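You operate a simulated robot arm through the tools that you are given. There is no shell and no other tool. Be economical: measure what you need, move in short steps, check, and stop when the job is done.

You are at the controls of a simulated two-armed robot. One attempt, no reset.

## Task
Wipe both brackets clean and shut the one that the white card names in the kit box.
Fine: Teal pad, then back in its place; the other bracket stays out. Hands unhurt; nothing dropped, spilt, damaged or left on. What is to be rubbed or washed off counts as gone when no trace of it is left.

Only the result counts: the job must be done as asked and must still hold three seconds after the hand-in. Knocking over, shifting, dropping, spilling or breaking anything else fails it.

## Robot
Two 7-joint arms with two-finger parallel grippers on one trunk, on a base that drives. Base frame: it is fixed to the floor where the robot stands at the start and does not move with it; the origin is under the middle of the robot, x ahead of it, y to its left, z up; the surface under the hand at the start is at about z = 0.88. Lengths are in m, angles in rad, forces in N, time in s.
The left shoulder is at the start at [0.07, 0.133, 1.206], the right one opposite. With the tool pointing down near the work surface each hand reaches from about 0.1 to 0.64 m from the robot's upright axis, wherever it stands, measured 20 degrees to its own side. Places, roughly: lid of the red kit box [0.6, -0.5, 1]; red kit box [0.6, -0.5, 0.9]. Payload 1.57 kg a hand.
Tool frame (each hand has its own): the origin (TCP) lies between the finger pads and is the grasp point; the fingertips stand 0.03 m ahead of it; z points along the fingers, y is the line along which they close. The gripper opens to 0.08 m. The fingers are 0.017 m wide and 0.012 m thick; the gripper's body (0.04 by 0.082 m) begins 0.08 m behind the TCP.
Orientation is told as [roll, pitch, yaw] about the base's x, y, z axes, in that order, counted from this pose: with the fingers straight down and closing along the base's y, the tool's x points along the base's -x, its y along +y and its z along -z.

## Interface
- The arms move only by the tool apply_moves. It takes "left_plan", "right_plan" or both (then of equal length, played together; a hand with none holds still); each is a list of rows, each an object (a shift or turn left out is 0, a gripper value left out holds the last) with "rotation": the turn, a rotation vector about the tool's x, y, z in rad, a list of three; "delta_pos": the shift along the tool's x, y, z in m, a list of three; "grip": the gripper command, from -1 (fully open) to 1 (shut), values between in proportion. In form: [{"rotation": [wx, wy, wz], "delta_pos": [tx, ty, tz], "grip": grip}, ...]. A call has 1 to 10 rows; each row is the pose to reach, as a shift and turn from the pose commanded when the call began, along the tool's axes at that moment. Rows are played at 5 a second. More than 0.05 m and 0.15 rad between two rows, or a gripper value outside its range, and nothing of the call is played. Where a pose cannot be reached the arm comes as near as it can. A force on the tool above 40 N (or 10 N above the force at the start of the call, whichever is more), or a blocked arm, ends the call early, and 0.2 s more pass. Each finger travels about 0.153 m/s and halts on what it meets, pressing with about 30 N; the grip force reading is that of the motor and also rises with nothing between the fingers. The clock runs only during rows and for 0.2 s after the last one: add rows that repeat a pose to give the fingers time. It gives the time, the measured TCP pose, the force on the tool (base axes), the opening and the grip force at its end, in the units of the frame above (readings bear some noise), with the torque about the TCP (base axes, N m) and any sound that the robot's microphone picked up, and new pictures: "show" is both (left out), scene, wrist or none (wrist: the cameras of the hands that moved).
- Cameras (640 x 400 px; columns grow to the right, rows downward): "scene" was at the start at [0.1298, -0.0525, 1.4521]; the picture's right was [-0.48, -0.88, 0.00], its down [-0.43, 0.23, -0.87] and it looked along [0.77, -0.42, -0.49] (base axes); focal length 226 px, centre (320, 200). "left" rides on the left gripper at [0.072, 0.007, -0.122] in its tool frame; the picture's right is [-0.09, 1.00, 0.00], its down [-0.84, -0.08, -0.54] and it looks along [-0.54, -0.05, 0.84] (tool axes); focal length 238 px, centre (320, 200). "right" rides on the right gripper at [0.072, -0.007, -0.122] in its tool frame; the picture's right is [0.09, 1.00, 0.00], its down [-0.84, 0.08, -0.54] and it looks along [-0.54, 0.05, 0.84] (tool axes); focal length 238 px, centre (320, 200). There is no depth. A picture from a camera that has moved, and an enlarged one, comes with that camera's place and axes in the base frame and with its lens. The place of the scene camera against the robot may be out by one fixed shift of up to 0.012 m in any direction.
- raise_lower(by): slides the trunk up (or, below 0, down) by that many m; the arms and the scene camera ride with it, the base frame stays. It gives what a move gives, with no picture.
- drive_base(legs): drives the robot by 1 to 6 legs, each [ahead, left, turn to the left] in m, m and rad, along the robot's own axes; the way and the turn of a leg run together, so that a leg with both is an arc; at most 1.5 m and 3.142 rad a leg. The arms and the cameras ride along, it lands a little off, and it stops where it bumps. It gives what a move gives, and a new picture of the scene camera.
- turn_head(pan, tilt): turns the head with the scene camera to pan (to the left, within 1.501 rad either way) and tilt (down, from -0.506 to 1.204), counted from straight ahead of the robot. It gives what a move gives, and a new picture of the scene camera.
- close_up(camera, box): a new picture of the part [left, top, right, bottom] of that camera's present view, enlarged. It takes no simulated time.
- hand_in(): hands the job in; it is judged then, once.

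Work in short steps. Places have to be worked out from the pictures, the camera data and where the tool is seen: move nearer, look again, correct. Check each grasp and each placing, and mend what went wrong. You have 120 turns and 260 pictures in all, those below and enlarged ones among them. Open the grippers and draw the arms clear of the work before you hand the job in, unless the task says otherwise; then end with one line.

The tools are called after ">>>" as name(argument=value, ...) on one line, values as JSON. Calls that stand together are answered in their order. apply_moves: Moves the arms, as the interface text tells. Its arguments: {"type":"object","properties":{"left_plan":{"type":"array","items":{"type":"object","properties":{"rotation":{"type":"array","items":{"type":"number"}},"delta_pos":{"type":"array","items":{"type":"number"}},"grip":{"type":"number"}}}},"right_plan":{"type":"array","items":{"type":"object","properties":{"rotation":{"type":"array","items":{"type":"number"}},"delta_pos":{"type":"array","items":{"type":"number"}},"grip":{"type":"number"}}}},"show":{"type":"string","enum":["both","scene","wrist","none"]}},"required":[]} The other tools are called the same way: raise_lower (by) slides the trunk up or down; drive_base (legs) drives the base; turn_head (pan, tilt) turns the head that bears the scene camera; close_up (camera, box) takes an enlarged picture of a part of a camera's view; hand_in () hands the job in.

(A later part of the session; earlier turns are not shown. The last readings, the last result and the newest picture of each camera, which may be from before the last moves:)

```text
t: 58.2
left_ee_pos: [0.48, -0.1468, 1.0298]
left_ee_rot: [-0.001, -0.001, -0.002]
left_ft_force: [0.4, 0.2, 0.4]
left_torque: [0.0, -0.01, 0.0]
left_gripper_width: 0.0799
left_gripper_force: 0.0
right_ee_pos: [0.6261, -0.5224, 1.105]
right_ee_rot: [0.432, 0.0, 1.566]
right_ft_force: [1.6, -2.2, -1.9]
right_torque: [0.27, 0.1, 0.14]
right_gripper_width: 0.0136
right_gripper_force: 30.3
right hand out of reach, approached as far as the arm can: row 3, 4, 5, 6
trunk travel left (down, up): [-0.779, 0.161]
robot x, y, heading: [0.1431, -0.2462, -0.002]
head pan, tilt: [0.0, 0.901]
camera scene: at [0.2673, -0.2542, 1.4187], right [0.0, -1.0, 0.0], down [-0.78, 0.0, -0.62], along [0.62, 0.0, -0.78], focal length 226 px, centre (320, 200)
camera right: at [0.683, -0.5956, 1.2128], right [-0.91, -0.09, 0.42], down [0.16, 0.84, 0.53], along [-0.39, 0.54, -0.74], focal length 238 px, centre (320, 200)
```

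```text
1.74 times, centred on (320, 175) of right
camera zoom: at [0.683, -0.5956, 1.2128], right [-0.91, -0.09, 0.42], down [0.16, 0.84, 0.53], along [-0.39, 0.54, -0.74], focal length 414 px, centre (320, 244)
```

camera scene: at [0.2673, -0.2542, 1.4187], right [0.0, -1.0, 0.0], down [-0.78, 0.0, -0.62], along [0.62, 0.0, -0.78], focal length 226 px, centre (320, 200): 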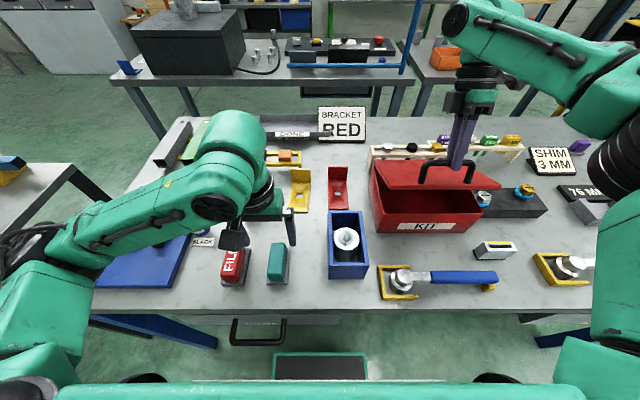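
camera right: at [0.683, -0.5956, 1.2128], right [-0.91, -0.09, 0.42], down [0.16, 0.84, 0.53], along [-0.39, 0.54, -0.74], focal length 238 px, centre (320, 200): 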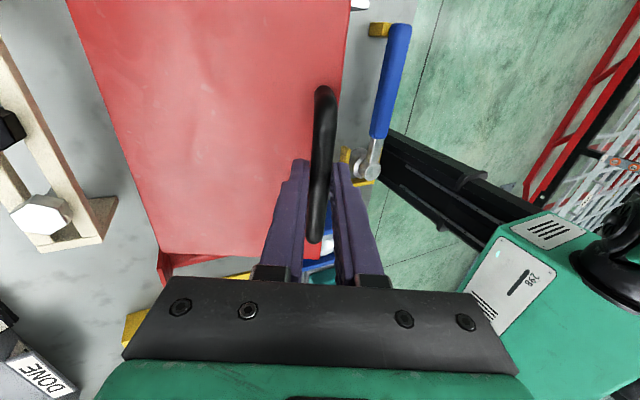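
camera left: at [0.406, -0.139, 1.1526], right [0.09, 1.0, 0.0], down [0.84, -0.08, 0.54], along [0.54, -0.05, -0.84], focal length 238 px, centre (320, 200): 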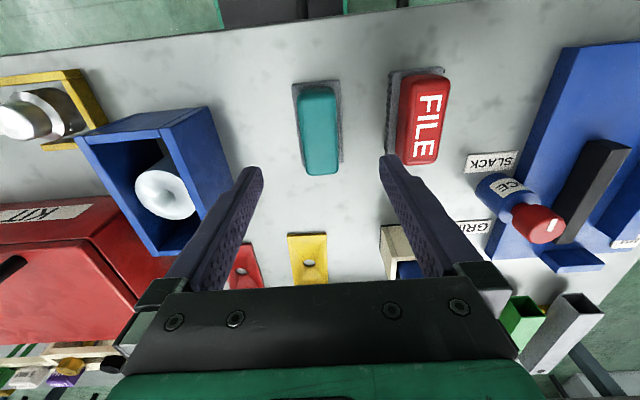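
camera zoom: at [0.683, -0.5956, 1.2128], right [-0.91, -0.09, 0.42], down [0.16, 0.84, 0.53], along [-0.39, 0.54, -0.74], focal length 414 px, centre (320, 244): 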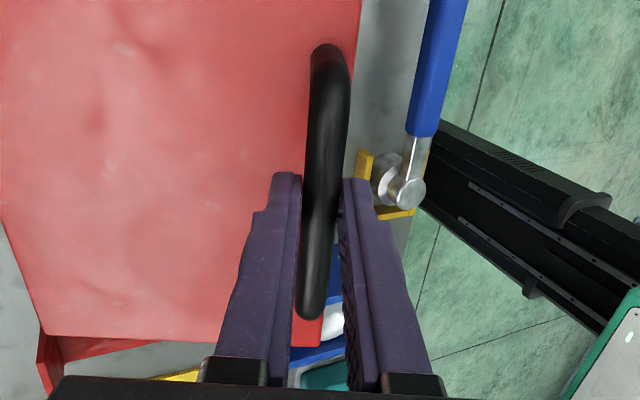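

The lid stands at ~30°. I turn the tool back to vertical, keeping the lid about there.

>>> apply_moves(right_plan=[{"delta_pos": [0, 0.008, 0.0005], "rotation": [0.11, 0, 0]}, {"delta_pos": [0, 0.0165, 0.001], "rotation": [0.22, 0, 0]}, {"delta_pos": [0, 0.025, 0.0015], "rotation": [0.33, 0, 0]}, {"delta_pos": [0, 0.033, 0.002], "rotation": [0.436, 0, 0]}, {"delta_pos": [0, 0.033, 0.002], "rotation": [0.436, 0, 0]}])

```text
t: 59.5
left_ee_pos: [0.4796, -0.1453, 1.0289]
left_ee_rot: [0.001, -0.002, -0.001]
left_ft_force: [-0.3, 0.1, -0.2]
left_torque: [0.01, 0.02, 0.0]
left_gripper_width: 0.0803
left_gripper_force: 0.1
right_ee_pos: [0.5989, -0.5191, 1.1217]
right_ee_rot: [-0.004, -0.002, 1.568]
right_ft_force: [2.0, -1.7, -5.6]
right_torque: [0.14, -0.03, -0.01]
right_gripper_width: 0.0139
right_gripper_force: 29.6
trunk travel left (down, up): [-0.779, 0.161]
robot x, y, heading: [0.1373, -0.2442, -0.002]
head pan, tilt: [0.0, 0.901]
camera scene: at [0.2673, -0.2543, 1.4191], right [0.0, -1.0, 0.0], down [-0.78, 0.0, -0.62], along [0.62, 0.0, -0.78], focal length 226 px, centre (320, 200)
camera right: at [0.6045, -0.5932, 1.2439], right [-1.0, -0.09, 0.0], down [-0.08, 0.84, 0.54], along [-0.05, 0.54, -0.84], focal length 238 px, centre (320, 200)
```

scene: 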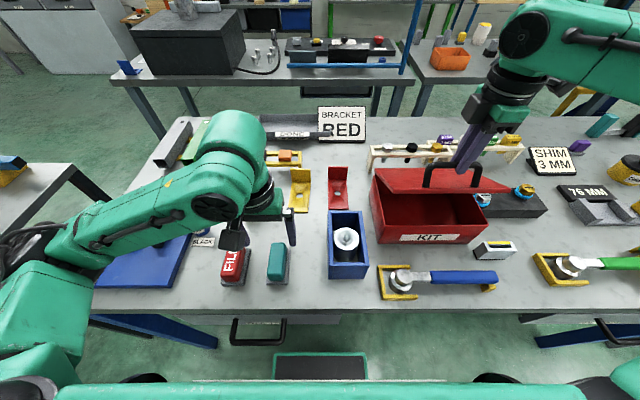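
right: 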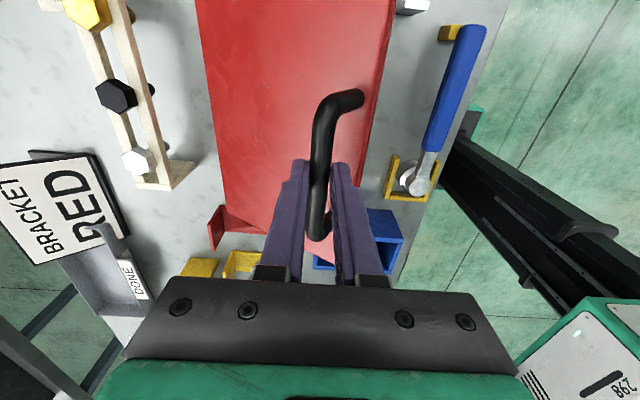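

Held well with the tool vertical. The arc from 55° to 85° is nearly level, so I lift to 55° first; then driving 5 cm ahead carries the lid further and brings reach.

>>> apply_moves(right_plan=[{"delta_pos": [0, -0.01, -0.0075]}, {"delta_pos": [0, -0.021, -0.0155]}, {"delta_pos": [0, -0.033, -0.0225]}, {"delta_pos": [0, -0.045, -0.029]}, {"delta_pos": [0, -0.058, -0.0345]}, {"delta_pos": [0, -0.058, -0.0345]}], show="scene")

```text
t: 60.9
left_ee_pos: [0.48, -0.1451, 1.0313]
left_ee_rot: [-0.001, -0.001, -0.002]
left_ft_force: [-0.1, 0.2, -0.1]
left_torque: [0.03, 0.04, 0.01]
left_gripper_width: 0.0801
left_gripper_force: 0.1
right_ee_pos: [0.6574, -0.5192, 1.1591]
right_ee_rot: [-0.004, 0.0, 1.57]
right_ft_force: [-0.2, 1.2, -5.3]
right_torque: [-0.52, 0.0, -0.04]
right_gripper_width: 0.0134
right_gripper_force: 30.1
trunk travel left (down, up): [-0.779, 0.161]
robot x, y, heading: [0.1392, -0.2442, -0.0]
head pan, tilt: [0.0, 0.901]
camera scene: at [0.2669, -0.2533, 1.419], right [0.0, -1.0, 0.0], down [-0.78, 0.0, -0.62], along [0.62, 0.0, -0.78], focal length 226 px, centre (320, 200)
```

scene: 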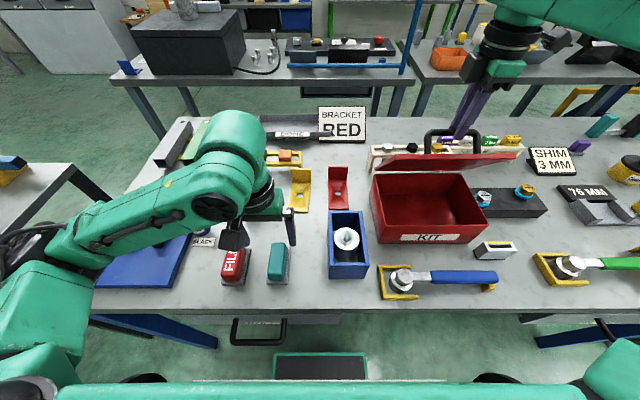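

Now at ~55°. I drive 5 cm ahead, carrying the lid along.

>>> drive_base(legs=[[0.025, 0, 0], [0.025, 0, 0]])

```text
t: 62.1
left_ee_pos: [0.5258, -0.1442, 1.0312]
left_ee_rot: [0.0, -0.007, -0.001]
left_ft_force: [-1.2, 0.5, -0.4]
left_torque: [0.0, -0.05, 0.01]
left_gripper_width: 0.0796
left_gripper_force: 0.1
right_ee_pos: [0.7047, -0.5174, 1.1594]
right_ee_rot: [-0.002, -0.001, 1.568]
right_ft_force: [-4.0, 1.1, 9.7]
right_torque: [0.42, 0.03, -0.06]
right_gripper_width: 0.0135
right_gripper_force: 29.7
trunk travel left (down, up): [-0.779, 0.161]
robot x, y, heading: [0.1889, -0.2444, 0.001]
head pan, tilt: [0.0, 0.901]
camera scene: at [0.3123, -0.2523, 1.4192], right [0.0, -1.0, 0.0], down [-0.78, 0.0, -0.62], along [0.62, 0.0, -0.78], focal length 226 px, centre (320, 200)
```

scene: 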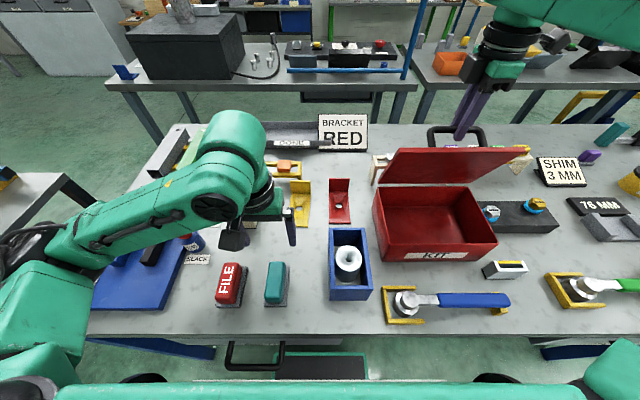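

The lid is at ~72°. I continue the arc with the arm to about 100°.

>>> apply_moves(right_plan=[{"delta_pos": [0, -0.012, -0.004]}, {"delta_pos": [0, -0.024, -0.003]}, {"delta_pos": [0, -0.036, -0.002]}, {"delta_pos": [0, -0.049, 0.001]}, {"delta_pos": [0, -0.062, 0.005]}, {"delta_pos": [0, -0.075, 0.009]}, {"delta_pos": [0, -0.075, 0.009]}], show="scene")

```text
t: 63.7
left_ee_pos: [0.5258, -0.1422, 1.0323]
left_ee_rot: [-0.004, -0.006, -0.004]
left_ft_force: [0.9, 1.2, -0.1]
left_torque: [0.05, -0.01, 0.0]
left_gripper_width: 0.0799
left_gripper_force: 0.0
right_ee_pos: [0.753, -0.5192, 1.1459]
right_ee_rot: [-0.007, 0.0, 1.57]
right_ft_force: [3.8, 0.9, 27.2]
right_torque: [-0.02, -0.06, 0.0]
right_gripper_width: 0.0139
right_gripper_force: 29.8
right hand out of reach, approached as far as the arm can: row 5, 6, 7
trunk travel left (down, up): [-0.779, 0.161]
robot x, y, heading: [0.1937, -0.2461, 0.003]
head pan, tilt: [0.0, 0.901]
camera scene: at [0.3118, -0.25, 1.4197], right [0.0, -1.0, 0.0], down [-0.78, 0.0, -0.62], along [0.62, 0.0, -0.78], focal length 226 px, centre (320, 200)
```

scene: 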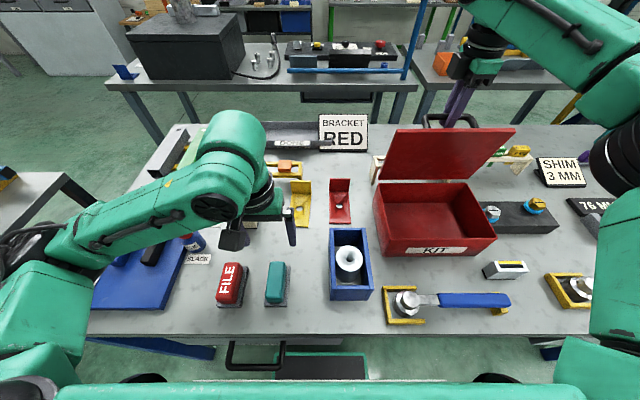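

At the reach limit with the lid near 85–90°. I ease the downward press and tilt the fingers forward to win reach.

>>> apply_moves(right_plan=[{"delta_pos": [0, 0, -0.008], "rotation": [0.1, 0, 0]}, {"delta_pos": [0, 0, -0.012], "rotation": [0.2, 0, 0]}, {"delta_pos": [0, -0.005, -0.012], "rotation": [0.3, 0, 0]}, {"delta_pos": [0, -0.012, -0.01], "rotation": [0.4, 0, 0]}, {"delta_pos": [0, -0.012, -0.01], "rotation": [0.4, 0, 0]}], show="scene")

>>> close_up(camera="scene", box=[360, 60, 560, 260])

```text
t: 64.9
left_ee_pos: [0.5309, -0.1452, 1.0324]
left_ee_rot: [-0.001, -0.002, -0.003]
left_ft_force: [-0.5, 0.2, 0.1]
left_torque: [0.02, 0.02, 0.0]
left_gripper_width: 0.0803
left_gripper_force: 0.0
right_ee_pos: [0.7701, -0.5217, 1.1516]
right_ee_rot: [-0.399, -0.002, 1.57]
right_ft_force: [-3.0, 1.5, -12.4]
right_torque: [-0.22, 0.02, -0.33]
right_gripper_width: 0.0138
right_gripper_force: 30.0
trunk travel left (down, up): [-0.779, 0.161]
robot x, y, heading: [0.1892, -0.2418, -0.003]
head pan, tilt: [0.0, 0.901]
camera scene: at [0.3177, -0.2535, 1.4189], right [0.0, -1.0, 0.0], down [-0.78, 0.0, -0.62], along [0.62, 0.0, -0.78], focal length 226 px, centre (320, 200)
```

scene: 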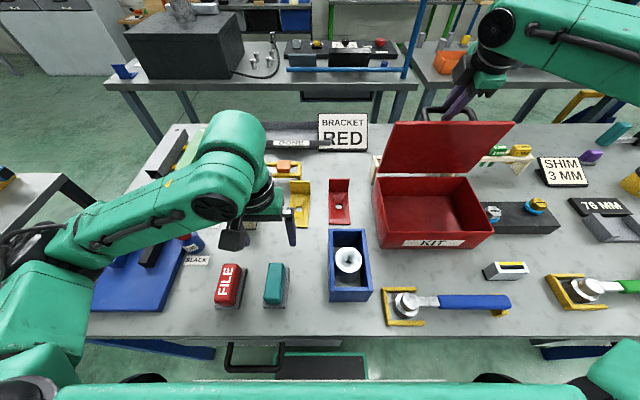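

```text
2.00 times, centred on (460, 160) of scene
camera zoom: at [0.3177, -0.2535, 1.4189], right [0.0, -1.0, 0.0], down [-0.78, 0.0, -0.62], along [0.62, 0.0, -0.78], focal length 453 px, centre (40, 280)
```

zoom: 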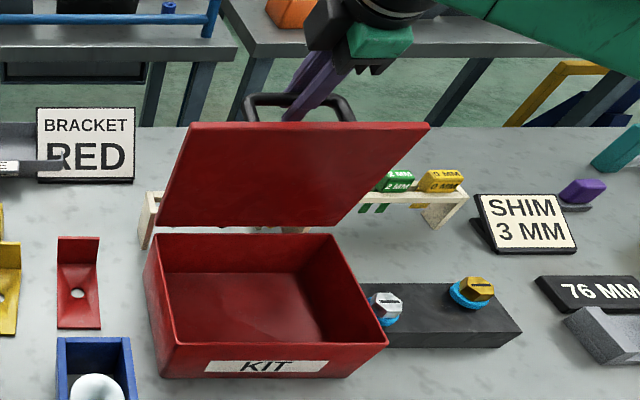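

Still holding. I push on about 3 cm farther back and slightly down to bring the lid past vertical.

>>> apply_moves(right_plan=[{"delta_pos": [0, -0.007, 0.006]}, {"delta_pos": [0, -0.015, 0.012]}, {"delta_pos": [0, -0.0237, 0.0209]}, {"delta_pos": [0, -0.0237, 0.0209]}], show="scene")

>>> close_up(camera="scene", box=[360, 60, 560, 260])

```text
t: 65.9
left_ee_pos: [0.5275, -0.145, 1.0314]
left_ee_rot: [0.001, -0.004, -0.002]
left_ft_force: [0.0, 0.5, 0.9]
left_torque: [0.02, -0.01, -0.02]
left_gripper_width: 0.08
left_gripper_force: 0.1
right_ee_pos: [0.7982, -0.5216, 1.1463]
right_ee_rot: [-0.406, -0.001, 1.572]
right_ft_force: [0.4, -2.5, 8.5]
right_torque: [-0.06, 0.08, -0.26]
right_gripper_width: 0.0137
right_gripper_force: 29.6
trunk travel left (down, up): [-0.779, 0.161]
robot x, y, heading: [0.1913, -0.244, -0.0]
head pan, tilt: [0.0, 0.901]
camera scene: at [0.3143, -0.2531, 1.4196], right [0.0, -1.0, 0.0], down [-0.78, 0.0, -0.62], along [0.62, 0.0, -0.78], focal length 226 px, centre (320, 200)
```

scene: 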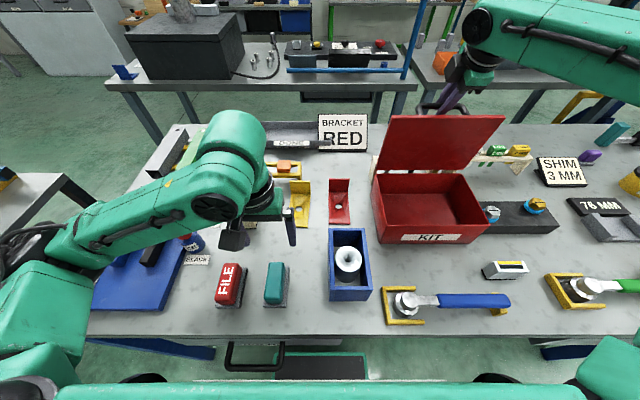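

```text
2.00 times, centred on (460, 160) of scene
camera zoom: at [0.3143, -0.2531, 1.4196], right [0.0, -1.0, 0.0], down [-0.78, 0.0, -0.62], along [0.62, 0.0, -0.78], focal length 453 px, centre (40, 280)
```

zoom: 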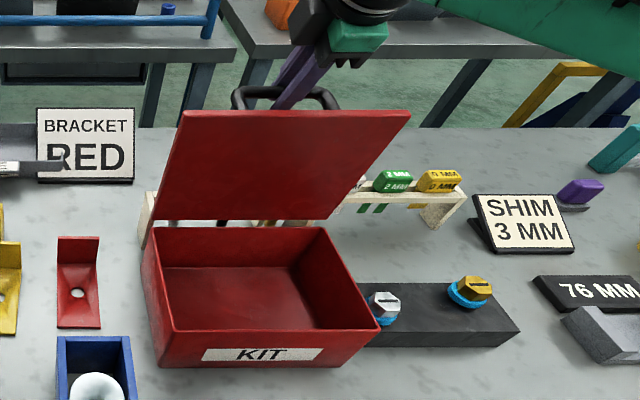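

The box has slid back by about 1–2 cm, so I stop pushing. I loosen the fingers slightly, still caging the bar, to see whether the lid stays by itself.

>>> apply_moves(right_plan=[{"grip": 0.4}, {"grip": 0.25}, {"grip": 0.25}, {"grip": 0.25}])

>>> close_up(camera="scene", box=[360, 60, 560, 260])

```text
t: 66.9
left_ee_pos: [0.5291, -0.1457, 1.0317]
left_ee_rot: [-0.001, -0.002, -0.001]
left_ft_force: [0.5, -0.1, 0.1]
left_torque: [-0.02, 0.0, -0.02]
left_gripper_width: 0.0803
left_gripper_force: 0.0
right_ee_pos: [0.7979, -0.5214, 1.1437]
right_ee_rot: [-0.4, -0.002, 1.572]
right_ft_force: [0.1, 0.3, -0.4]
right_torque: [0.03, 0.0, -0.03]
right_gripper_width: 0.0302
right_gripper_force: 0.1
trunk travel left (down, up): [-0.779, 0.161]
robot x, y, heading: [0.1894, -0.2476, -0.008]
head pan, tilt: [0.0, 0.901]
camera scene: at [0.3161, -0.2532, 1.4191], right [0.0, -1.0, 0.0], down [-0.78, 0.0, -0.62], along [0.62, 0.0, -0.78], focal length 226 px, centre (320, 200)
camera right: at [0.7566, -0.5946, 1.2573], right [-0.92, -0.09, -0.39], down [-0.28, 0.84, 0.47], along [0.28, 0.54, -0.79], focal length 238 px, centre (320, 200)
```

scene: 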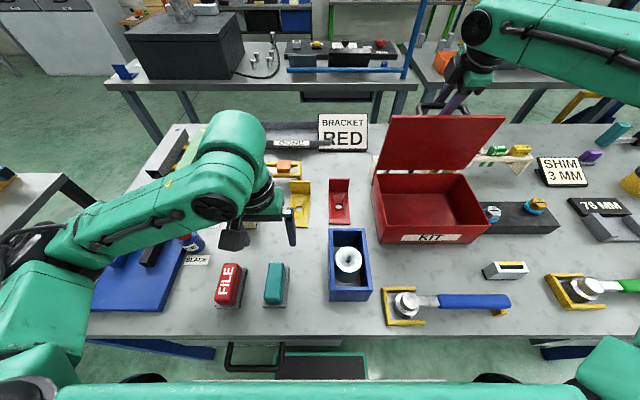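
right: 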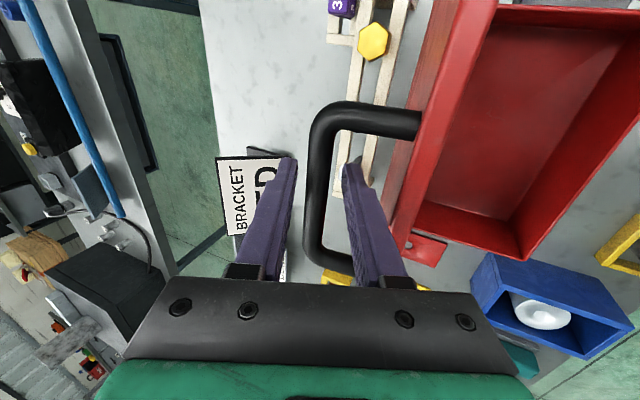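

```text
2.00 times, centred on (460, 160) of scene
camera zoom: at [0.3161, -0.2532, 1.4191], right [0.0, -1.0, 0.0], down [-0.78, 0.0, -0.62], along [0.62, 0.0, -0.78], focal length 453 px, centre (40, 280)
```

zoom: 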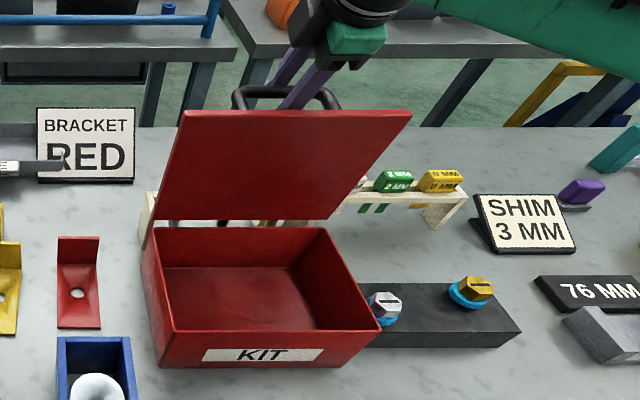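

The lid stands by itself, with the bar free between the fingers. I withdraw along the finger axis.

>>> apply_moves(right_plan=[{"delta_pos": [0, 0, -0.015]}, {"delta_pos": [0, 0, -0.03]}, {"delta_pos": [0, 0, -0.045]}, {"delta_pos": [0, 0, -0.07]}, {"delta_pos": [0, 0, -0.1]}])

```text
t: 68.1
left_ee_pos: [0.5273, -0.1442, 1.0312]
left_ee_rot: [-0.001, -0.002, -0.001]
left_ft_force: [0.0, 0.2, 1.3]
left_torque: [-0.02, -0.01, 0.0]
left_gripper_width: 0.0799
left_gripper_force: 0.0
right_ee_pos: [0.7586, -0.5193, 1.237]
right_ee_rot: [-0.4, -0.001, 1.573]
right_ft_force: [-0.5, 0.2, 0.1]
right_torque: [-0.01, -0.01, -0.01]
right_gripper_width: 0.0301
right_gripper_force: 0.0
trunk travel left (down, up): [-0.779, 0.161]
robot x, y, heading: [0.1878, -0.2442, 0.004]
head pan, tilt: [0.0, 0.901]
camera scene: at [0.3146, -0.2527, 1.4192], right [0.0, -1.0, 0.0], down [-0.78, 0.0, -0.62], along [0.62, 0.0, -0.78], focal length 226 px, centre (320, 200)
camera right: at [0.7162, -0.5936, 1.3519], right [-0.92, -0.09, -0.39], down [-0.28, 0.84, 0.47], along [0.28, 0.54, -0.79], focal length 238 px, centre (320, 200)
```

scene: 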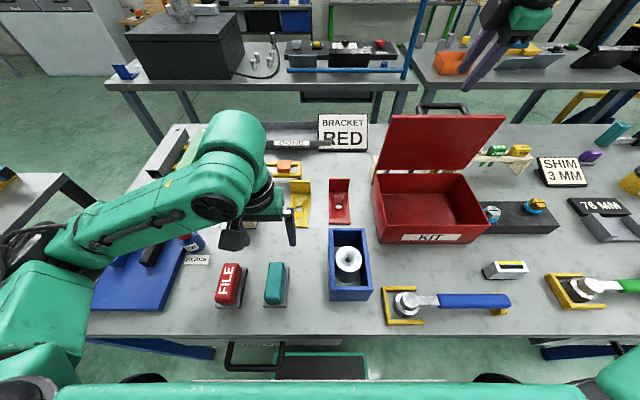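
right: 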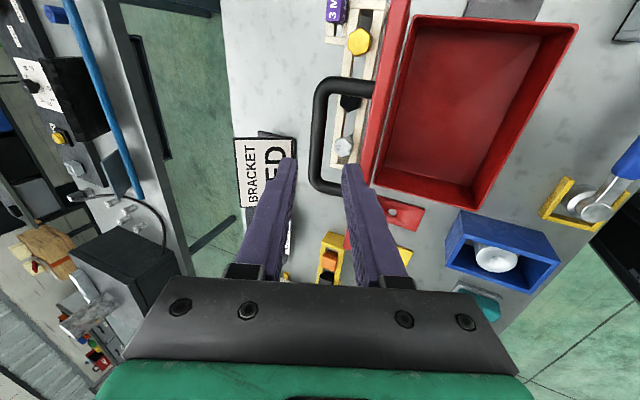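

The lid stays open past vertical. (The box has slid back ~4 cm; I mean to draw it back at the end.) Next I bring the right hand upright and over to the red bracket.

>>> apply_moves(right_plan=[{"delta_pos": [0, 0.019, -0.02], "rotation": [-0.1, 0, 0]}, {"delta_pos": [0, 0.038, -0.035], "rotation": [-0.2, 0, 0]}, {"delta_pos": [0, 0.0567, -0.0456], "rotation": [-0.3, 0, 0]}, {"delta_pos": [-0.03, 0.0567, -0.0456], "rotation": [-0.4, 0, 0]}, {"delta_pos": [-0.075, 0.0567, -0.0456], "rotation": [-0.4, 0, 0], "grip": -1}, {"delta_pos": [-0.12, 0.0567, -0.0456], "rotation": [-0.4, 0, 0]}, {"delta_pos": [-0.165, 0.0567, -0.0456], "rotation": [-0.4, 0, 0]}, {"delta_pos": [-0.2, 0.0567, -0.0456], "rotation": [-0.4, 0, 0]}, {"delta_pos": [-0.22, 0.0567, -0.0456], "rotation": [-0.4, 0, 0]}, {"delta_pos": [-0.22, 0.0567, -0.0456], "rotation": [-0.4, 0, 0]}])

```text
t: 70.3
left_ee_pos: [0.5301, -0.1445, 1.0306]
left_ee_rot: [0.0, -0.004, -0.001]
left_ft_force: [-0.4, 0.2, 0.2]
left_torque: [0.01, 0.0, 0.02]
left_gripper_width: 0.0799
left_gripper_force: 0.0
right_ee_pos: [0.6445, -0.3641, 1.2309]
right_ee_rot: [0.002, -0.002, 1.57]
right_ft_force: [-0.4, 0.6, 0.0]
right_torque: [-0.02, -0.01, -0.01]
right_gripper_width: 0.0799
right_gripper_force: 0.1
right hand out of reach, approached as far as the arm can: row 5, 6, 7, 8, 9, 10
trunk travel left (down, up): [-0.779, 0.161]
robot x, y, heading: [0.1881, -0.2413, -0.002]
head pan, tilt: [0.0, 0.901]
camera scene: at [0.3159, -0.2527, 1.4192], right [0.0, -1.0, 0.0], down [-0.78, 0.0, -0.62], along [0.62, 0.0, -0.78], focal length 226 px, centre (320, 200)
camera right: at [0.6507, -0.4377, 1.353], right [-1.0, -0.09, 0.0], down [-0.08, 0.84, 0.54], along [-0.05, 0.54, -0.84], focal length 238 px, centre (320, 200)
```

scene: 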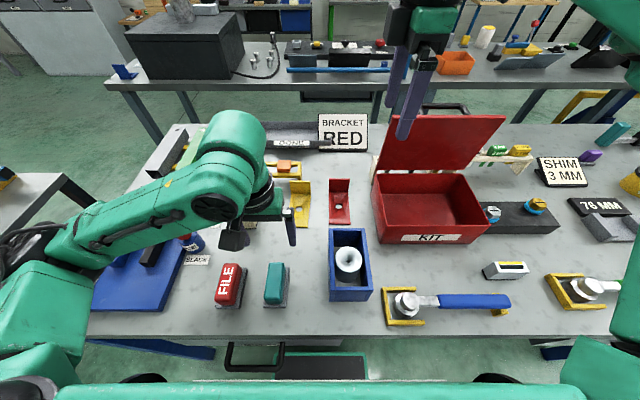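
right: 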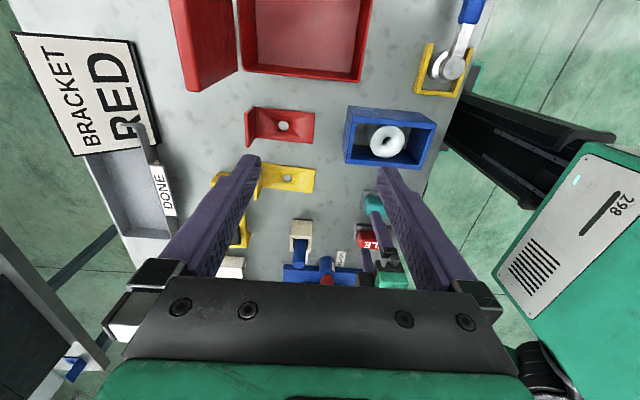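

At this height the reach ends; lower it will be better. I go down beside the box and forward to above the bracket's upright, about [0.77,−0.30].

>>> apply_moves(right_plan=[{"delta_pos": [-0.02, 0, 0.04]}, {"delta_pos": [-0.04, 0, 0.08]}, {"delta_pos": [-0.055, 0, 0.12]}, {"delta_pos": [-0.06, 0, 0.16]}, {"delta_pos": [-0.064, -0.03, 0.185]}, {"delta_pos": [-0.064, -0.07, 0.195]}, {"delta_pos": [-0.064, -0.11, 0.195]}, {"delta_pos": [-0.064, -0.126, 0.195]}, {"delta_pos": [-0.064, -0.126, 0.195]}])

```text
t: 72.3
left_ee_pos: [0.5288, -0.1445, 1.0311]
left_ee_rot: [-0.001, -0.004, -0.001]
left_ft_force: [-0.8, -0.3, 0.8]
left_torque: [0.01, -0.01, -0.02]
left_gripper_width: 0.0799
left_gripper_force: 0.1
right_ee_pos: [0.6902, -0.3612, 1.0454]
right_ee_rot: [0.0, -0.001, 1.57]
right_ft_force: [0.0, -0.6, 0.3]
right_torque: [0.01, 0.06, 0.0]
right_gripper_width: 0.0802
right_gripper_force: 0.1
right hand out of reach, approached as far as the arm can: row 3, 4, 5, 6, 7, 8, 9
trunk travel left (down, up): [-0.779, 0.161]
robot x, y, heading: [0.1898, -0.2455, -0.001]
head pan, tilt: [0.0, 0.901]
camera scene: at [0.3159, -0.2531, 1.4192], right [0.0, -1.0, 0.0], down [-0.78, 0.0, -0.62], along [0.62, 0.0, -0.78], focal length 226 px, centre (320, 200)
camera right: at [0.6966, -0.4352, 1.1675], right [-1.0, -0.09, 0.0], down [-0.08, 0.84, 0.54], along [-0.05, 0.54, -0.84], focal length 238 px, centre (320, 200)
```

scene: 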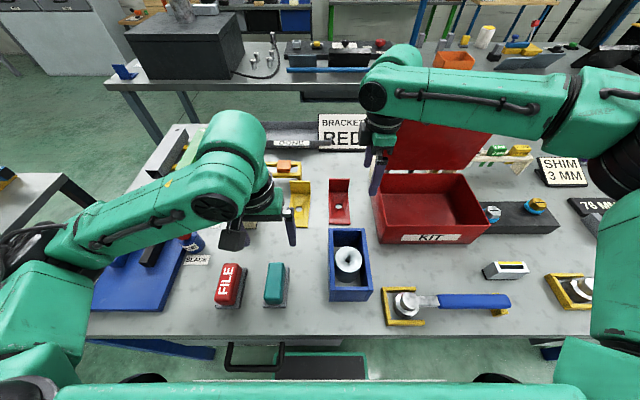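
right: 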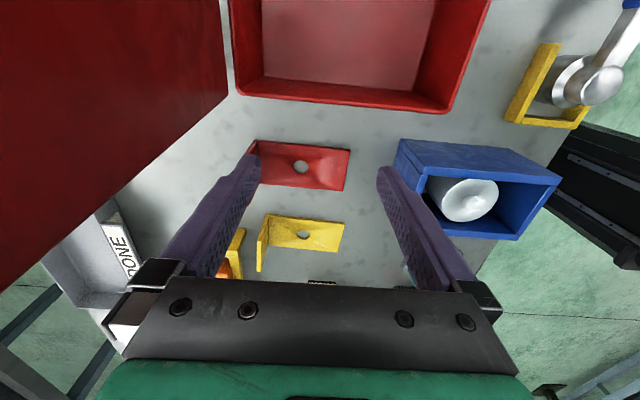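

Yaw 90° hits a joint limit there. I turn the hand back to yaw 0: it can grip the bracket across its 6 cm width at the upright, and the turn can be made later over the box.

>>> apply_moves(right_plan=[{"delta_pos": [0, 0.01, -0.02], "rotation": [0, 0, 0.14]}, {"delta_pos": [0, 0.02, -0.04], "rotation": [0, 0, 0.28]}, {"delta_pos": [0, 0.03, -0.05], "rotation": [0, 0, 0.42]}, {"delta_pos": [0, 0.03, -0.05], "rotation": [0, 0, 0.56]}, {"delta_pos": [0, 0.03, -0.05], "rotation": [0, 0, 0.7]}, {"delta_pos": [-0.005, 0.02, -0.05], "rotation": [0, 0, 0.84]}, {"delta_pos": [-0.015, 0.015, -0.05], "rotation": [0, 0, 0.98]}, {"delta_pos": [-0.025, 0.01, -0.05], "rotation": [0, 0, 1.12]}, {"delta_pos": [-0.035, 0, -0.05], "rotation": [0, 0, 1.26]}, {"delta_pos": [-0.045, -0.01, -0.05], "rotation": [0, 0, 1.4]}], show="none")

>>> apply_moves(right_plan=[{"rotation": [0, 0, 0.1]}, {"rotation": [0, 0, 0.17]}, {"rotation": [0, 0, 0.17]}])

```text
t: 74.5
left_ee_pos: [0.5293, -0.1449, 1.0322]
left_ee_rot: [0.001, -0.001, -0.002]
left_ft_force: [0.2, 0.1, -0.9]
left_torque: [0.05, 0.02, -0.01]
left_gripper_width: 0.08
left_gripper_force: 0.1
right_ee_pos: [0.677, -0.3455, 1.0949]
right_ee_rot: [0.004, 0.0, 0.166]
right_ft_force: [0.0, -0.7, 0.0]
right_torque: [-0.02, 0.02, -0.03]
right_gripper_width: 0.0799
right_gripper_force: 0.1
right hand out of reach, approached as far as the arm can: row 8, 9, 10
trunk travel left (down, up): [-0.779, 0.161]
robot x, y, heading: [0.1905, -0.2449, 0.003]
head pan, tilt: [0.0, 0.901]
```

```text
t: 75.3
left_ee_pos: [0.5285, -0.1452, 1.0316]
left_ee_rot: [0.001, -0.003, -0.002]
left_ft_force: [0.8, 0.1, -0.6]
left_torque: [0.01, 0.0, -0.04]
left_gripper_width: 0.08
left_gripper_force: 0.0
right_ee_pos: [0.6757, -0.3442, 1.0949]
right_ee_rot: [0.002, 0.002, 0.0]
right_ft_force: [0.0, -0.2, -0.8]
right_torque: [0.03, -0.01, 0.0]
right_gripper_width: 0.0799
right_gripper_force: 0.1
trunk travel left (down, up): [-0.779, 0.161]
robot x, y, heading: [0.1939, -0.2441, -0.001]
head pan, tilt: [0.0, 0.901]
camera scene: at [0.3159, -0.2531, 1.4191], right [0.0, -1.0, 0.0], down [-0.78, 0.0, -0.62], along [0.62, 0.0, -0.78], focal length 226 px, centre (320, 200)
camera right: at [0.6038, -0.3538, 1.2166], right [-0.09, 1.0, 0.0], down [0.84, 0.08, 0.54], along [0.54, 0.05, -0.84], focal length 238 px, centre (320, 200)
```

scene: 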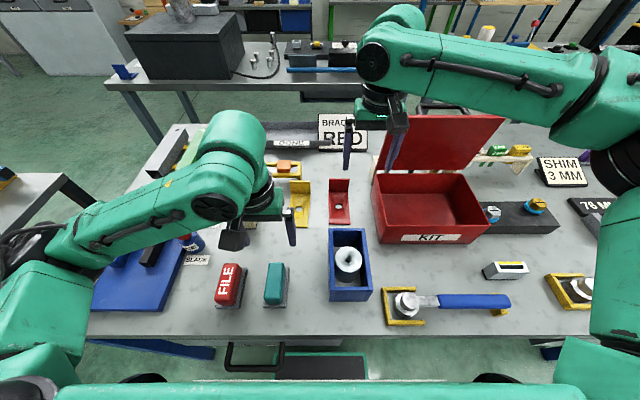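
right: 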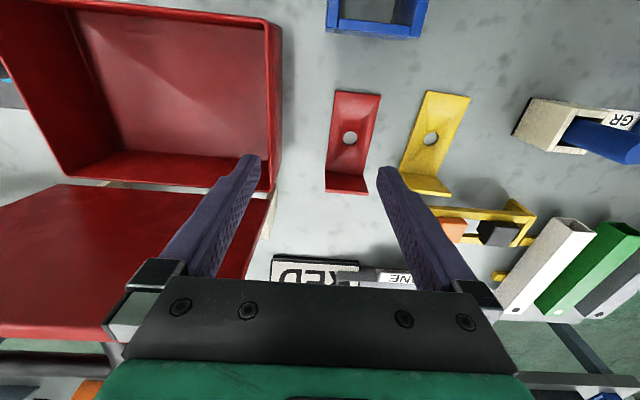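

The right arm cannot work well at that side. Better: drive the robot right by ~0.18 and let the left hand carry the bracket. First I fold the right arm back and raise the left.

>>> apply_moves(right_plan=[{"delta_pos": [0.01, 0, -0.04]}, {"delta_pos": [0.02, 0, -0.08]}, {"delta_pos": [0.04, -0.01, -0.12]}, {"delta_pos": [0.07, -0.03, -0.15]}, {"delta_pos": [0.1, -0.065, -0.15]}, {"delta_pos": [0.12, -0.105, -0.15]}, {"delta_pos": [0.14, -0.15, -0.15]}, {"delta_pos": [0.15, -0.195, -0.15]}, {"delta_pos": [0.15, -0.235, -0.15]}, {"delta_pos": [0.15, -0.25, -0.15]}], left_plan=[{"delta_pos": [0, 0, -0.02]}, {"delta_pos": [0, 0, -0.04]}, {"delta_pos": [0, 0, -0.06]}, {"delta_pos": [0, 0, -0.08]}, {"delta_pos": [0, 0, -0.1]}, {"delta_pos": [0, 0, -0.1]}, {"delta_pos": [0, 0, -0.1]}, {"delta_pos": [0, 0, -0.1]}, {"delta_pos": [0, 0, -0.1]}, {"delta_pos": [0, 0, -0.1]}], show="scene")

```text
t: 77.5
left_ee_pos: [0.528, -0.144, 1.131]
left_ee_rot: [0.0, -0.002, -0.001]
left_ft_force: [-0.4, -0.9, 0.4]
left_torque: [0.01, 0.03, 0.02]
left_gripper_width: 0.0799
left_gripper_force: 0.0
right_ee_pos: [0.5247, -0.596, 1.243]
right_ee_rot: [0.0, 0.0, 0.001]
right_ft_force: [0.4, 0.4, 0.5]
right_torque: [-0.04, 0.0, 0.01]
right_gripper_width: 0.0802
right_gripper_force: 0.1
trunk travel left (down, up): [-0.779, 0.161]
robot x, y, heading: [0.1914, -0.2457, -0.002]
head pan, tilt: [0.0, 0.901]
camera scene: at [0.3159, -0.2528, 1.4191], right [0.0, -1.0, 0.0], down [-0.78, 0.0, -0.62], along [0.62, 0.0, -0.78], focal length 226 px, centre (320, 200)
```

scene: 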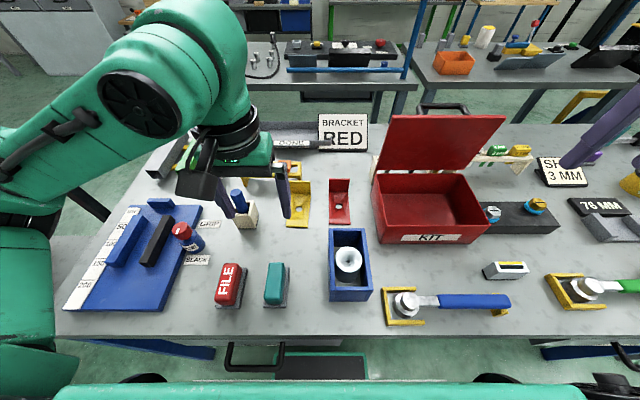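

Arms are high and folded. I drive 0.18 to the right.

>>> drive_base(legs=[[0, -0.09, 0], [0, -0.09, 0]])

>>> close_up(camera="left", box=[120, 40, 480, 280])

```text
t: 79.3
left_ee_pos: [0.5285, -0.3228, 1.1304]
left_ee_rot: [-0.002, -0.004, 0.001]
left_ft_force: [-0.4, 0.5, -0.3]
left_torque: [-0.01, 0.01, 0.0]
left_gripper_width: 0.0802
left_gripper_force: 0.1
right_ee_pos: [0.5249, -0.7741, 1.2457]
right_ee_rot: [-0.002, -0.001, 0.0]
right_ft_force: [0.6, 0.6, 0.4]
right_torque: [-0.01, 0.03, -0.03]
right_gripper_width: 0.0802
right_gripper_force: 0.1
trunk travel left (down, up): [-0.779, 0.161]
robot x, y, heading: [0.1907, -0.4239, -0.0]
head pan, tilt: [0.0, 0.901]
camera scene: at [0.3158, -0.4306, 1.4192], right [0.0, -1.0, 0.0], down [-0.78, 0.0, -0.62], along [0.62, 0.0, -0.78], focal length 226 px, centre (320, 200)
```

scene: 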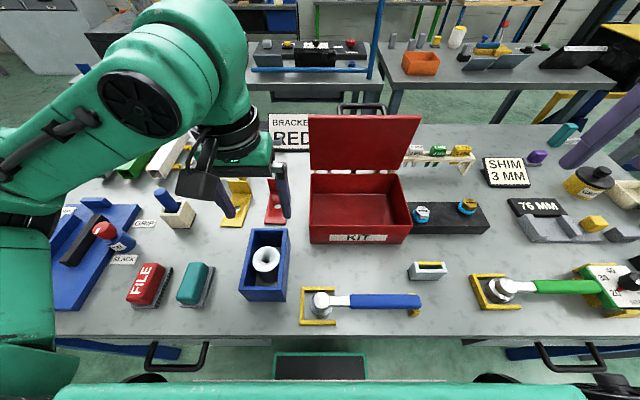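

```text
1.67 times, centred on (300, 160) of left
camera zoom: at [0.4551, -0.3162, 1.2518], right [0.09, 1.0, 0.0], down [0.84, -0.08, 0.54], along [0.54, -0.05, -0.84], focal length 397 px, centre (353, 267)
```

zoom: 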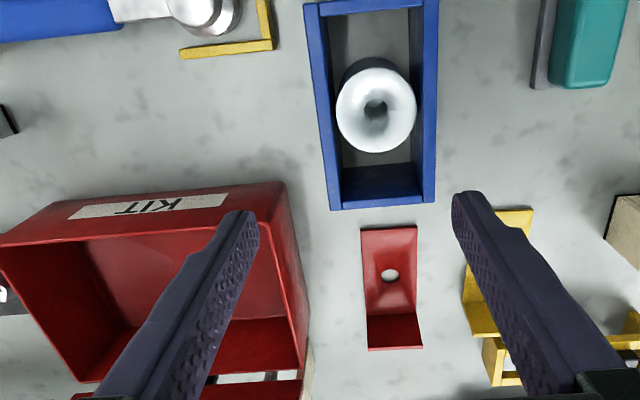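

Red bracket: crease at x≈0.766, y≈−0.296, upright top z≈0.935. I move the left hand to above it at z≈1.0.

>>> apply_moves(left_plan=[{"delta_pos": [-0.035, 0.004, 0.015]}, {"delta_pos": [-0.07, 0.008, 0.03]}, {"delta_pos": [-0.105, 0.012, 0.045]}, {"delta_pos": [-0.14, 0.016, 0.06]}, {"delta_pos": [-0.175, 0.02, 0.08]}, {"delta_pos": [-0.205, 0.024, 0.1]}, {"delta_pos": [-0.232, 0.027, 0.12]}, {"delta_pos": [-0.232, 0.027, 0.13]}, {"delta_pos": [-0.232, 0.027, 0.13]}], show="wrist")

>>> close_up(camera="left", box=[200, 60, 440, 260])

```text
t: 81.3
left_ee_pos: [0.7593, -0.2993, 0.9997]
left_ee_rot: [0.001, -0.003, 0.0]
left_ft_force: [0.8, -0.6, 0.4]
left_torque: [-0.03, -0.01, -0.01]
left_gripper_width: 0.0799
left_gripper_force: 0.1
right_ee_pos: [0.5245, -0.7772, 1.2446]
right_ee_rot: [0.002, 0.0, 0.001]
right_ft_force: [-0.4, 0.0, -0.3]
right_torque: [0.02, -0.01, -0.02]
right_gripper_width: 0.0801
right_gripper_force: 0.0
trunk travel left (down, up): [-0.779, 0.161]
robot x, y, heading: [0.1873, -0.4216, 0.004]
head pan, tilt: [0.0, 0.901]
camera left: at [0.6865, -0.2926, 1.1219], right [0.09, 1.0, 0.0], down [0.84, -0.08, 0.54], along [0.54, -0.05, -0.84], focal length 238 px, centre (320, 200)
```

left: 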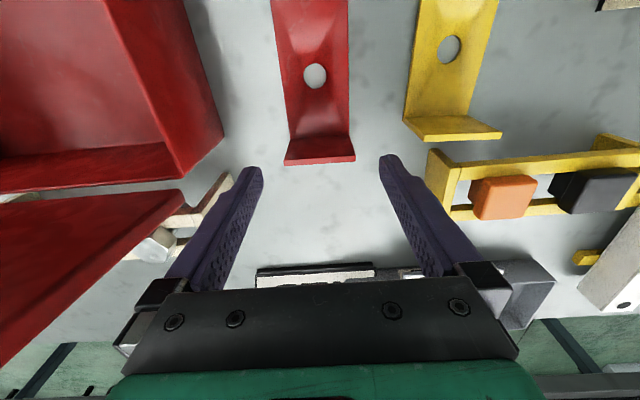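

```text
2.00 times, centred on (320, 160) of left
camera zoom: at [0.6865, -0.2926, 1.1219], right [0.09, 1.0, 0.0], down [0.84, -0.08, 0.54], along [0.54, -0.05, -0.84], focal length 477 px, centre (320, 280)
```

zoom: 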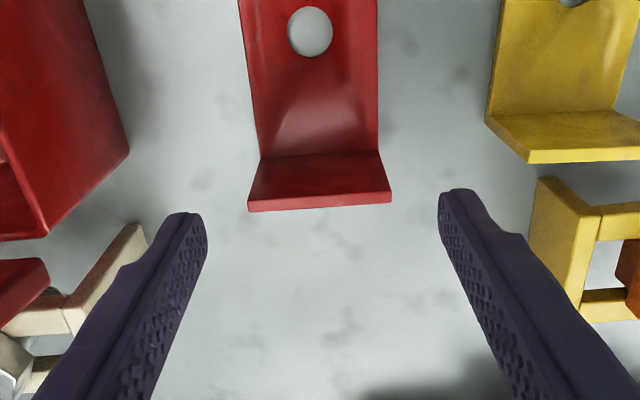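

Well aligned: upright at x 0.765–0.770, y −0.2995. I lower to z≈0.915 and check before closing.

>>> apply_moves(left_plan=[{"delta_pos": [-0.004, 0, 0.03]}, {"delta_pos": [-0.004, 0, 0.055]}, {"delta_pos": [-0.004, 0, 0.075]}, {"delta_pos": [-0.004, 0, 0.084]}, {"delta_pos": [-0.004, 0, 0.084]}], show="wrist")

```text
t: 82.5
left_ee_pos: [0.7639, -0.2993, 0.9163]
left_ee_rot: [0.0, -0.001, -0.001]
left_ft_force: [-0.4, 0.3, -1.0]
left_torque: [-0.03, -0.01, 0.01]
left_gripper_width: 0.0798
left_gripper_force: 0.1
right_ee_pos: [0.5248, -0.7764, 1.244]
right_ee_rot: [0.001, 0.001, 0.002]
right_ft_force: [0.8, -0.1, -0.2]
right_torque: [0.01, 0.01, -0.01]
right_gripper_width: 0.0801
right_gripper_force: 0.1
trunk travel left (down, up): [-0.779, 0.161]
robot x, y, heading: [0.193, -0.4255, 0.0]
head pan, tilt: [0.0, 0.901]
camera left: at [0.6909, -0.2925, 1.0372], right [0.09, 1.0, 0.0], down [0.84, -0.08, 0.54], along [0.54, -0.05, -0.84], focal length 238 px, centre (320, 200)
```

left: 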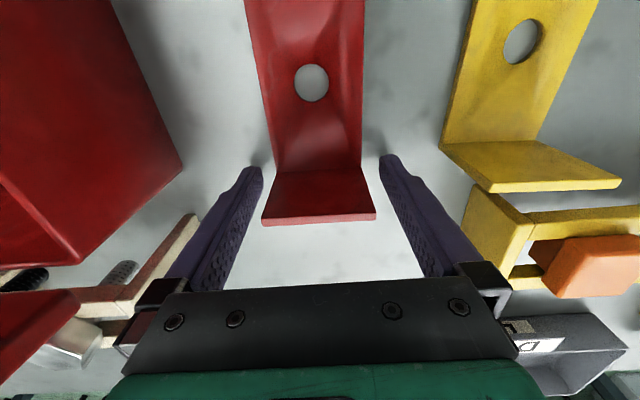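

The tips stand on either side of the crease. I close, then lift 2 cm slowly.

>>> apply_moves(left_plan=[{"grip": -0.4}, {"grip": 0}, {"grip": 1}, {"grip": 1}, {"grip": 1}], show="none")

>>> apply_moves(left_plan=[{"delta_pos": [0, 0, -0.005]}, {"delta_pos": [0, 0, -0.01]}, {"delta_pos": [0, 0, -0.015]}, {"delta_pos": [0, 0, -0.02]}, {"delta_pos": [0, 0, -0.02]}], show="both")

```text
t: 83.7
left_ee_pos: [0.7635, -0.2988, 0.9165]
left_ee_rot: [0.001, -0.003, 0.0]
left_ft_force: [0.1, -0.5, 0.5]
left_torque: [-0.04, -0.23, 0.01]
left_gripper_width: 0.0599
left_gripper_force: 29.6
right_ee_pos: [0.524, -0.7755, 1.2435]
right_ee_rot: [0.002, 0.002, 0.003]
right_ft_force: [-0.3, 0.4, -0.4]
right_torque: [0.02, 0.01, 0.01]
right_gripper_width: 0.0799
right_gripper_force: 0.1
trunk travel left (down, up): [-0.779, 0.161]
robot x, y, heading: [0.1891, -0.4232, 0.003]
head pan, tilt: [0.0, 0.901]
```

```text
t: 84.9
left_ee_pos: [0.7651, -0.2977, 0.9369]
left_ee_rot: [0.0, -0.001, -0.001]
left_ft_force: [1.4, 0.6, -4.4]
left_torque: [0.02, -0.18, 0.0]
left_gripper_width: 0.0598
left_gripper_force: 29.6
right_ee_pos: [0.5258, -0.7753, 1.2434]
right_ee_rot: [0.002, 0.002, 0.002]
right_ft_force: [0.1, -0.2, 0.1]
right_torque: [0.05, -0.03, 0.01]
right_gripper_width: 0.0799
right_gripper_force: 0.1
trunk travel left (down, up): [-0.779, 0.161]
robot x, y, heading: [0.1875, -0.4235, 0.001]
head pan, tilt: [0.0, 0.901]
camera scene: at [0.3169, -0.4336, 1.419], right [0.0, -1.0, 0.0], down [-0.78, 0.0, -0.62], along [0.62, 0.0, -0.78], focal length 226 px, centre (320, 200)
camera left: at [0.6927, -0.2913, 1.0581], right [0.09, 1.0, 0.0], down [0.84, -0.08, 0.54], along [0.54, -0.05, -0.84], focal length 238 px, centre (320, 200)
```

scene: 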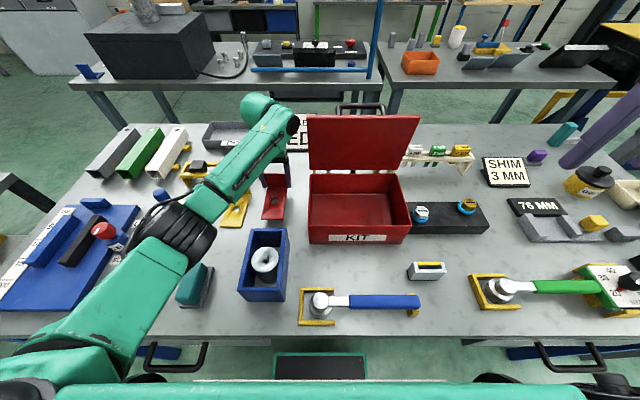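
left: 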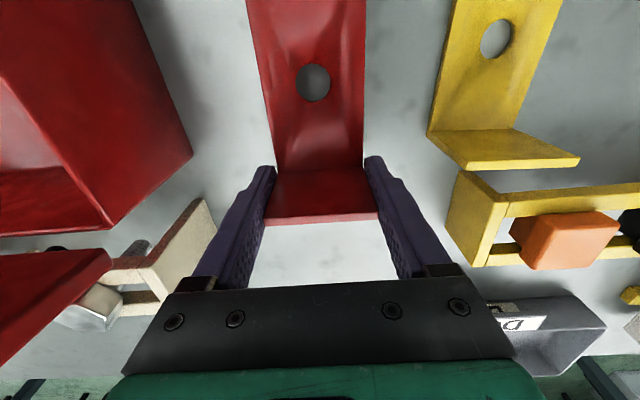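

Bracket held level (≈4.4 N). I lift it to z≈1.10 and draw back a little, then look into the box.

>>> apply_moves(left_plan=[{"delta_pos": [0, 0, -0.03]}, {"delta_pos": [0, 0, -0.06]}, {"delta_pos": [0.01, 0, -0.09]}, {"delta_pos": [0.03, 0, -0.12]}, {"delta_pos": [0.05, 0, -0.15]}, {"delta_pos": [0.07, 0, -0.17]}, {"delta_pos": [0.07, -0.03, -0.17]}, {"delta_pos": [0.07, -0.06, -0.17]}, {"delta_pos": [0.07, -0.06, -0.17]}])

>>> close_up(camera="scene", box=[240, 90, 440, 250])

```text
t: 86.9
left_ee_pos: [0.6938, -0.3581, 1.1073]
left_ee_rot: [-0.003, -0.003, 0.0]
left_ft_force: [0.7, 0.3, -4.6]
left_torque: [-0.01, -0.17, -0.01]
left_gripper_width: 0.0598
left_gripper_force: 30.0
right_ee_pos: [0.5241, -0.775, 1.2438]
right_ee_rot: [-0.001, 0.001, 0.003]
right_ft_force: [0.1, -0.6, -0.2]
right_torque: [-0.03, -0.02, 0.02]
right_gripper_width: 0.0801
right_gripper_force: 0.0
trunk travel left (down, up): [-0.779, 0.161]
robot x, y, heading: [0.1901, -0.4228, -0.001]
head pan, tilt: [0.0, 0.901]
camera scene: at [0.3161, -0.4322, 1.4191], right [0.0, -1.0, 0.0], down [-0.78, 0.0, -0.62], along [0.62, 0.0, -0.78], focal length 226 px, centre (320, 200)
camera left: at [0.6212, -0.3512, 1.2281], right [0.09, 1.0, 0.0], down [0.84, -0.08, 0.54], along [0.54, -0.05, -0.84], focal length 238 px, centre (320, 200)
```

scene: 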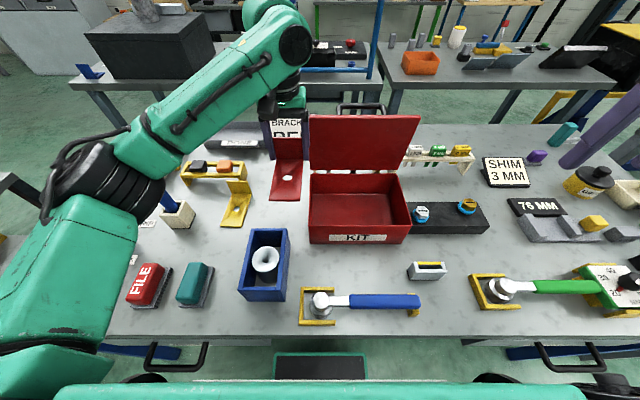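
left: 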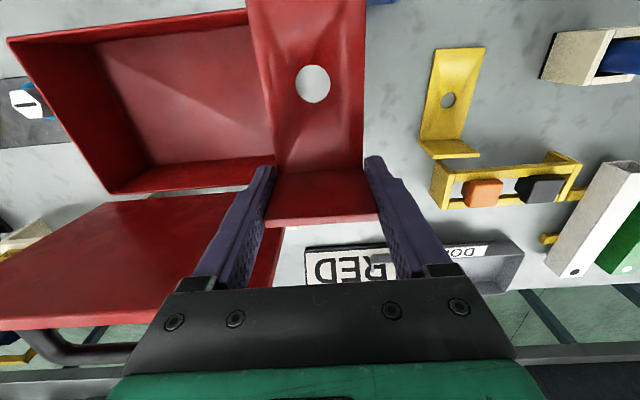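

```text
2.50 times, centred on (340, 170) of scene
camera zoom: at [0.3161, -0.4322, 1.4191], right [0.0, -1.0, 0.0], down [-0.78, 0.0, -0.62], along [0.62, 0.0, -0.78], focal length 566 px, centre (270, 275)
```

zoom: 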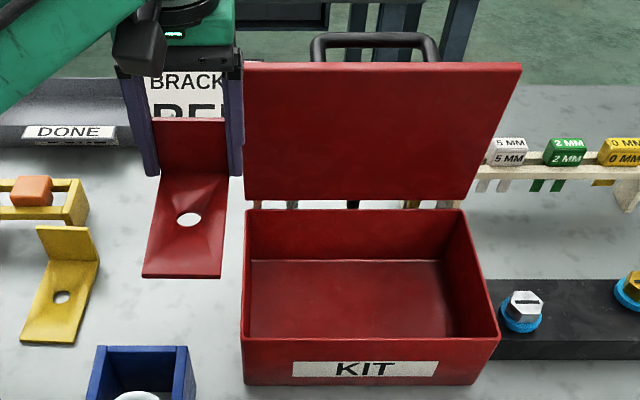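

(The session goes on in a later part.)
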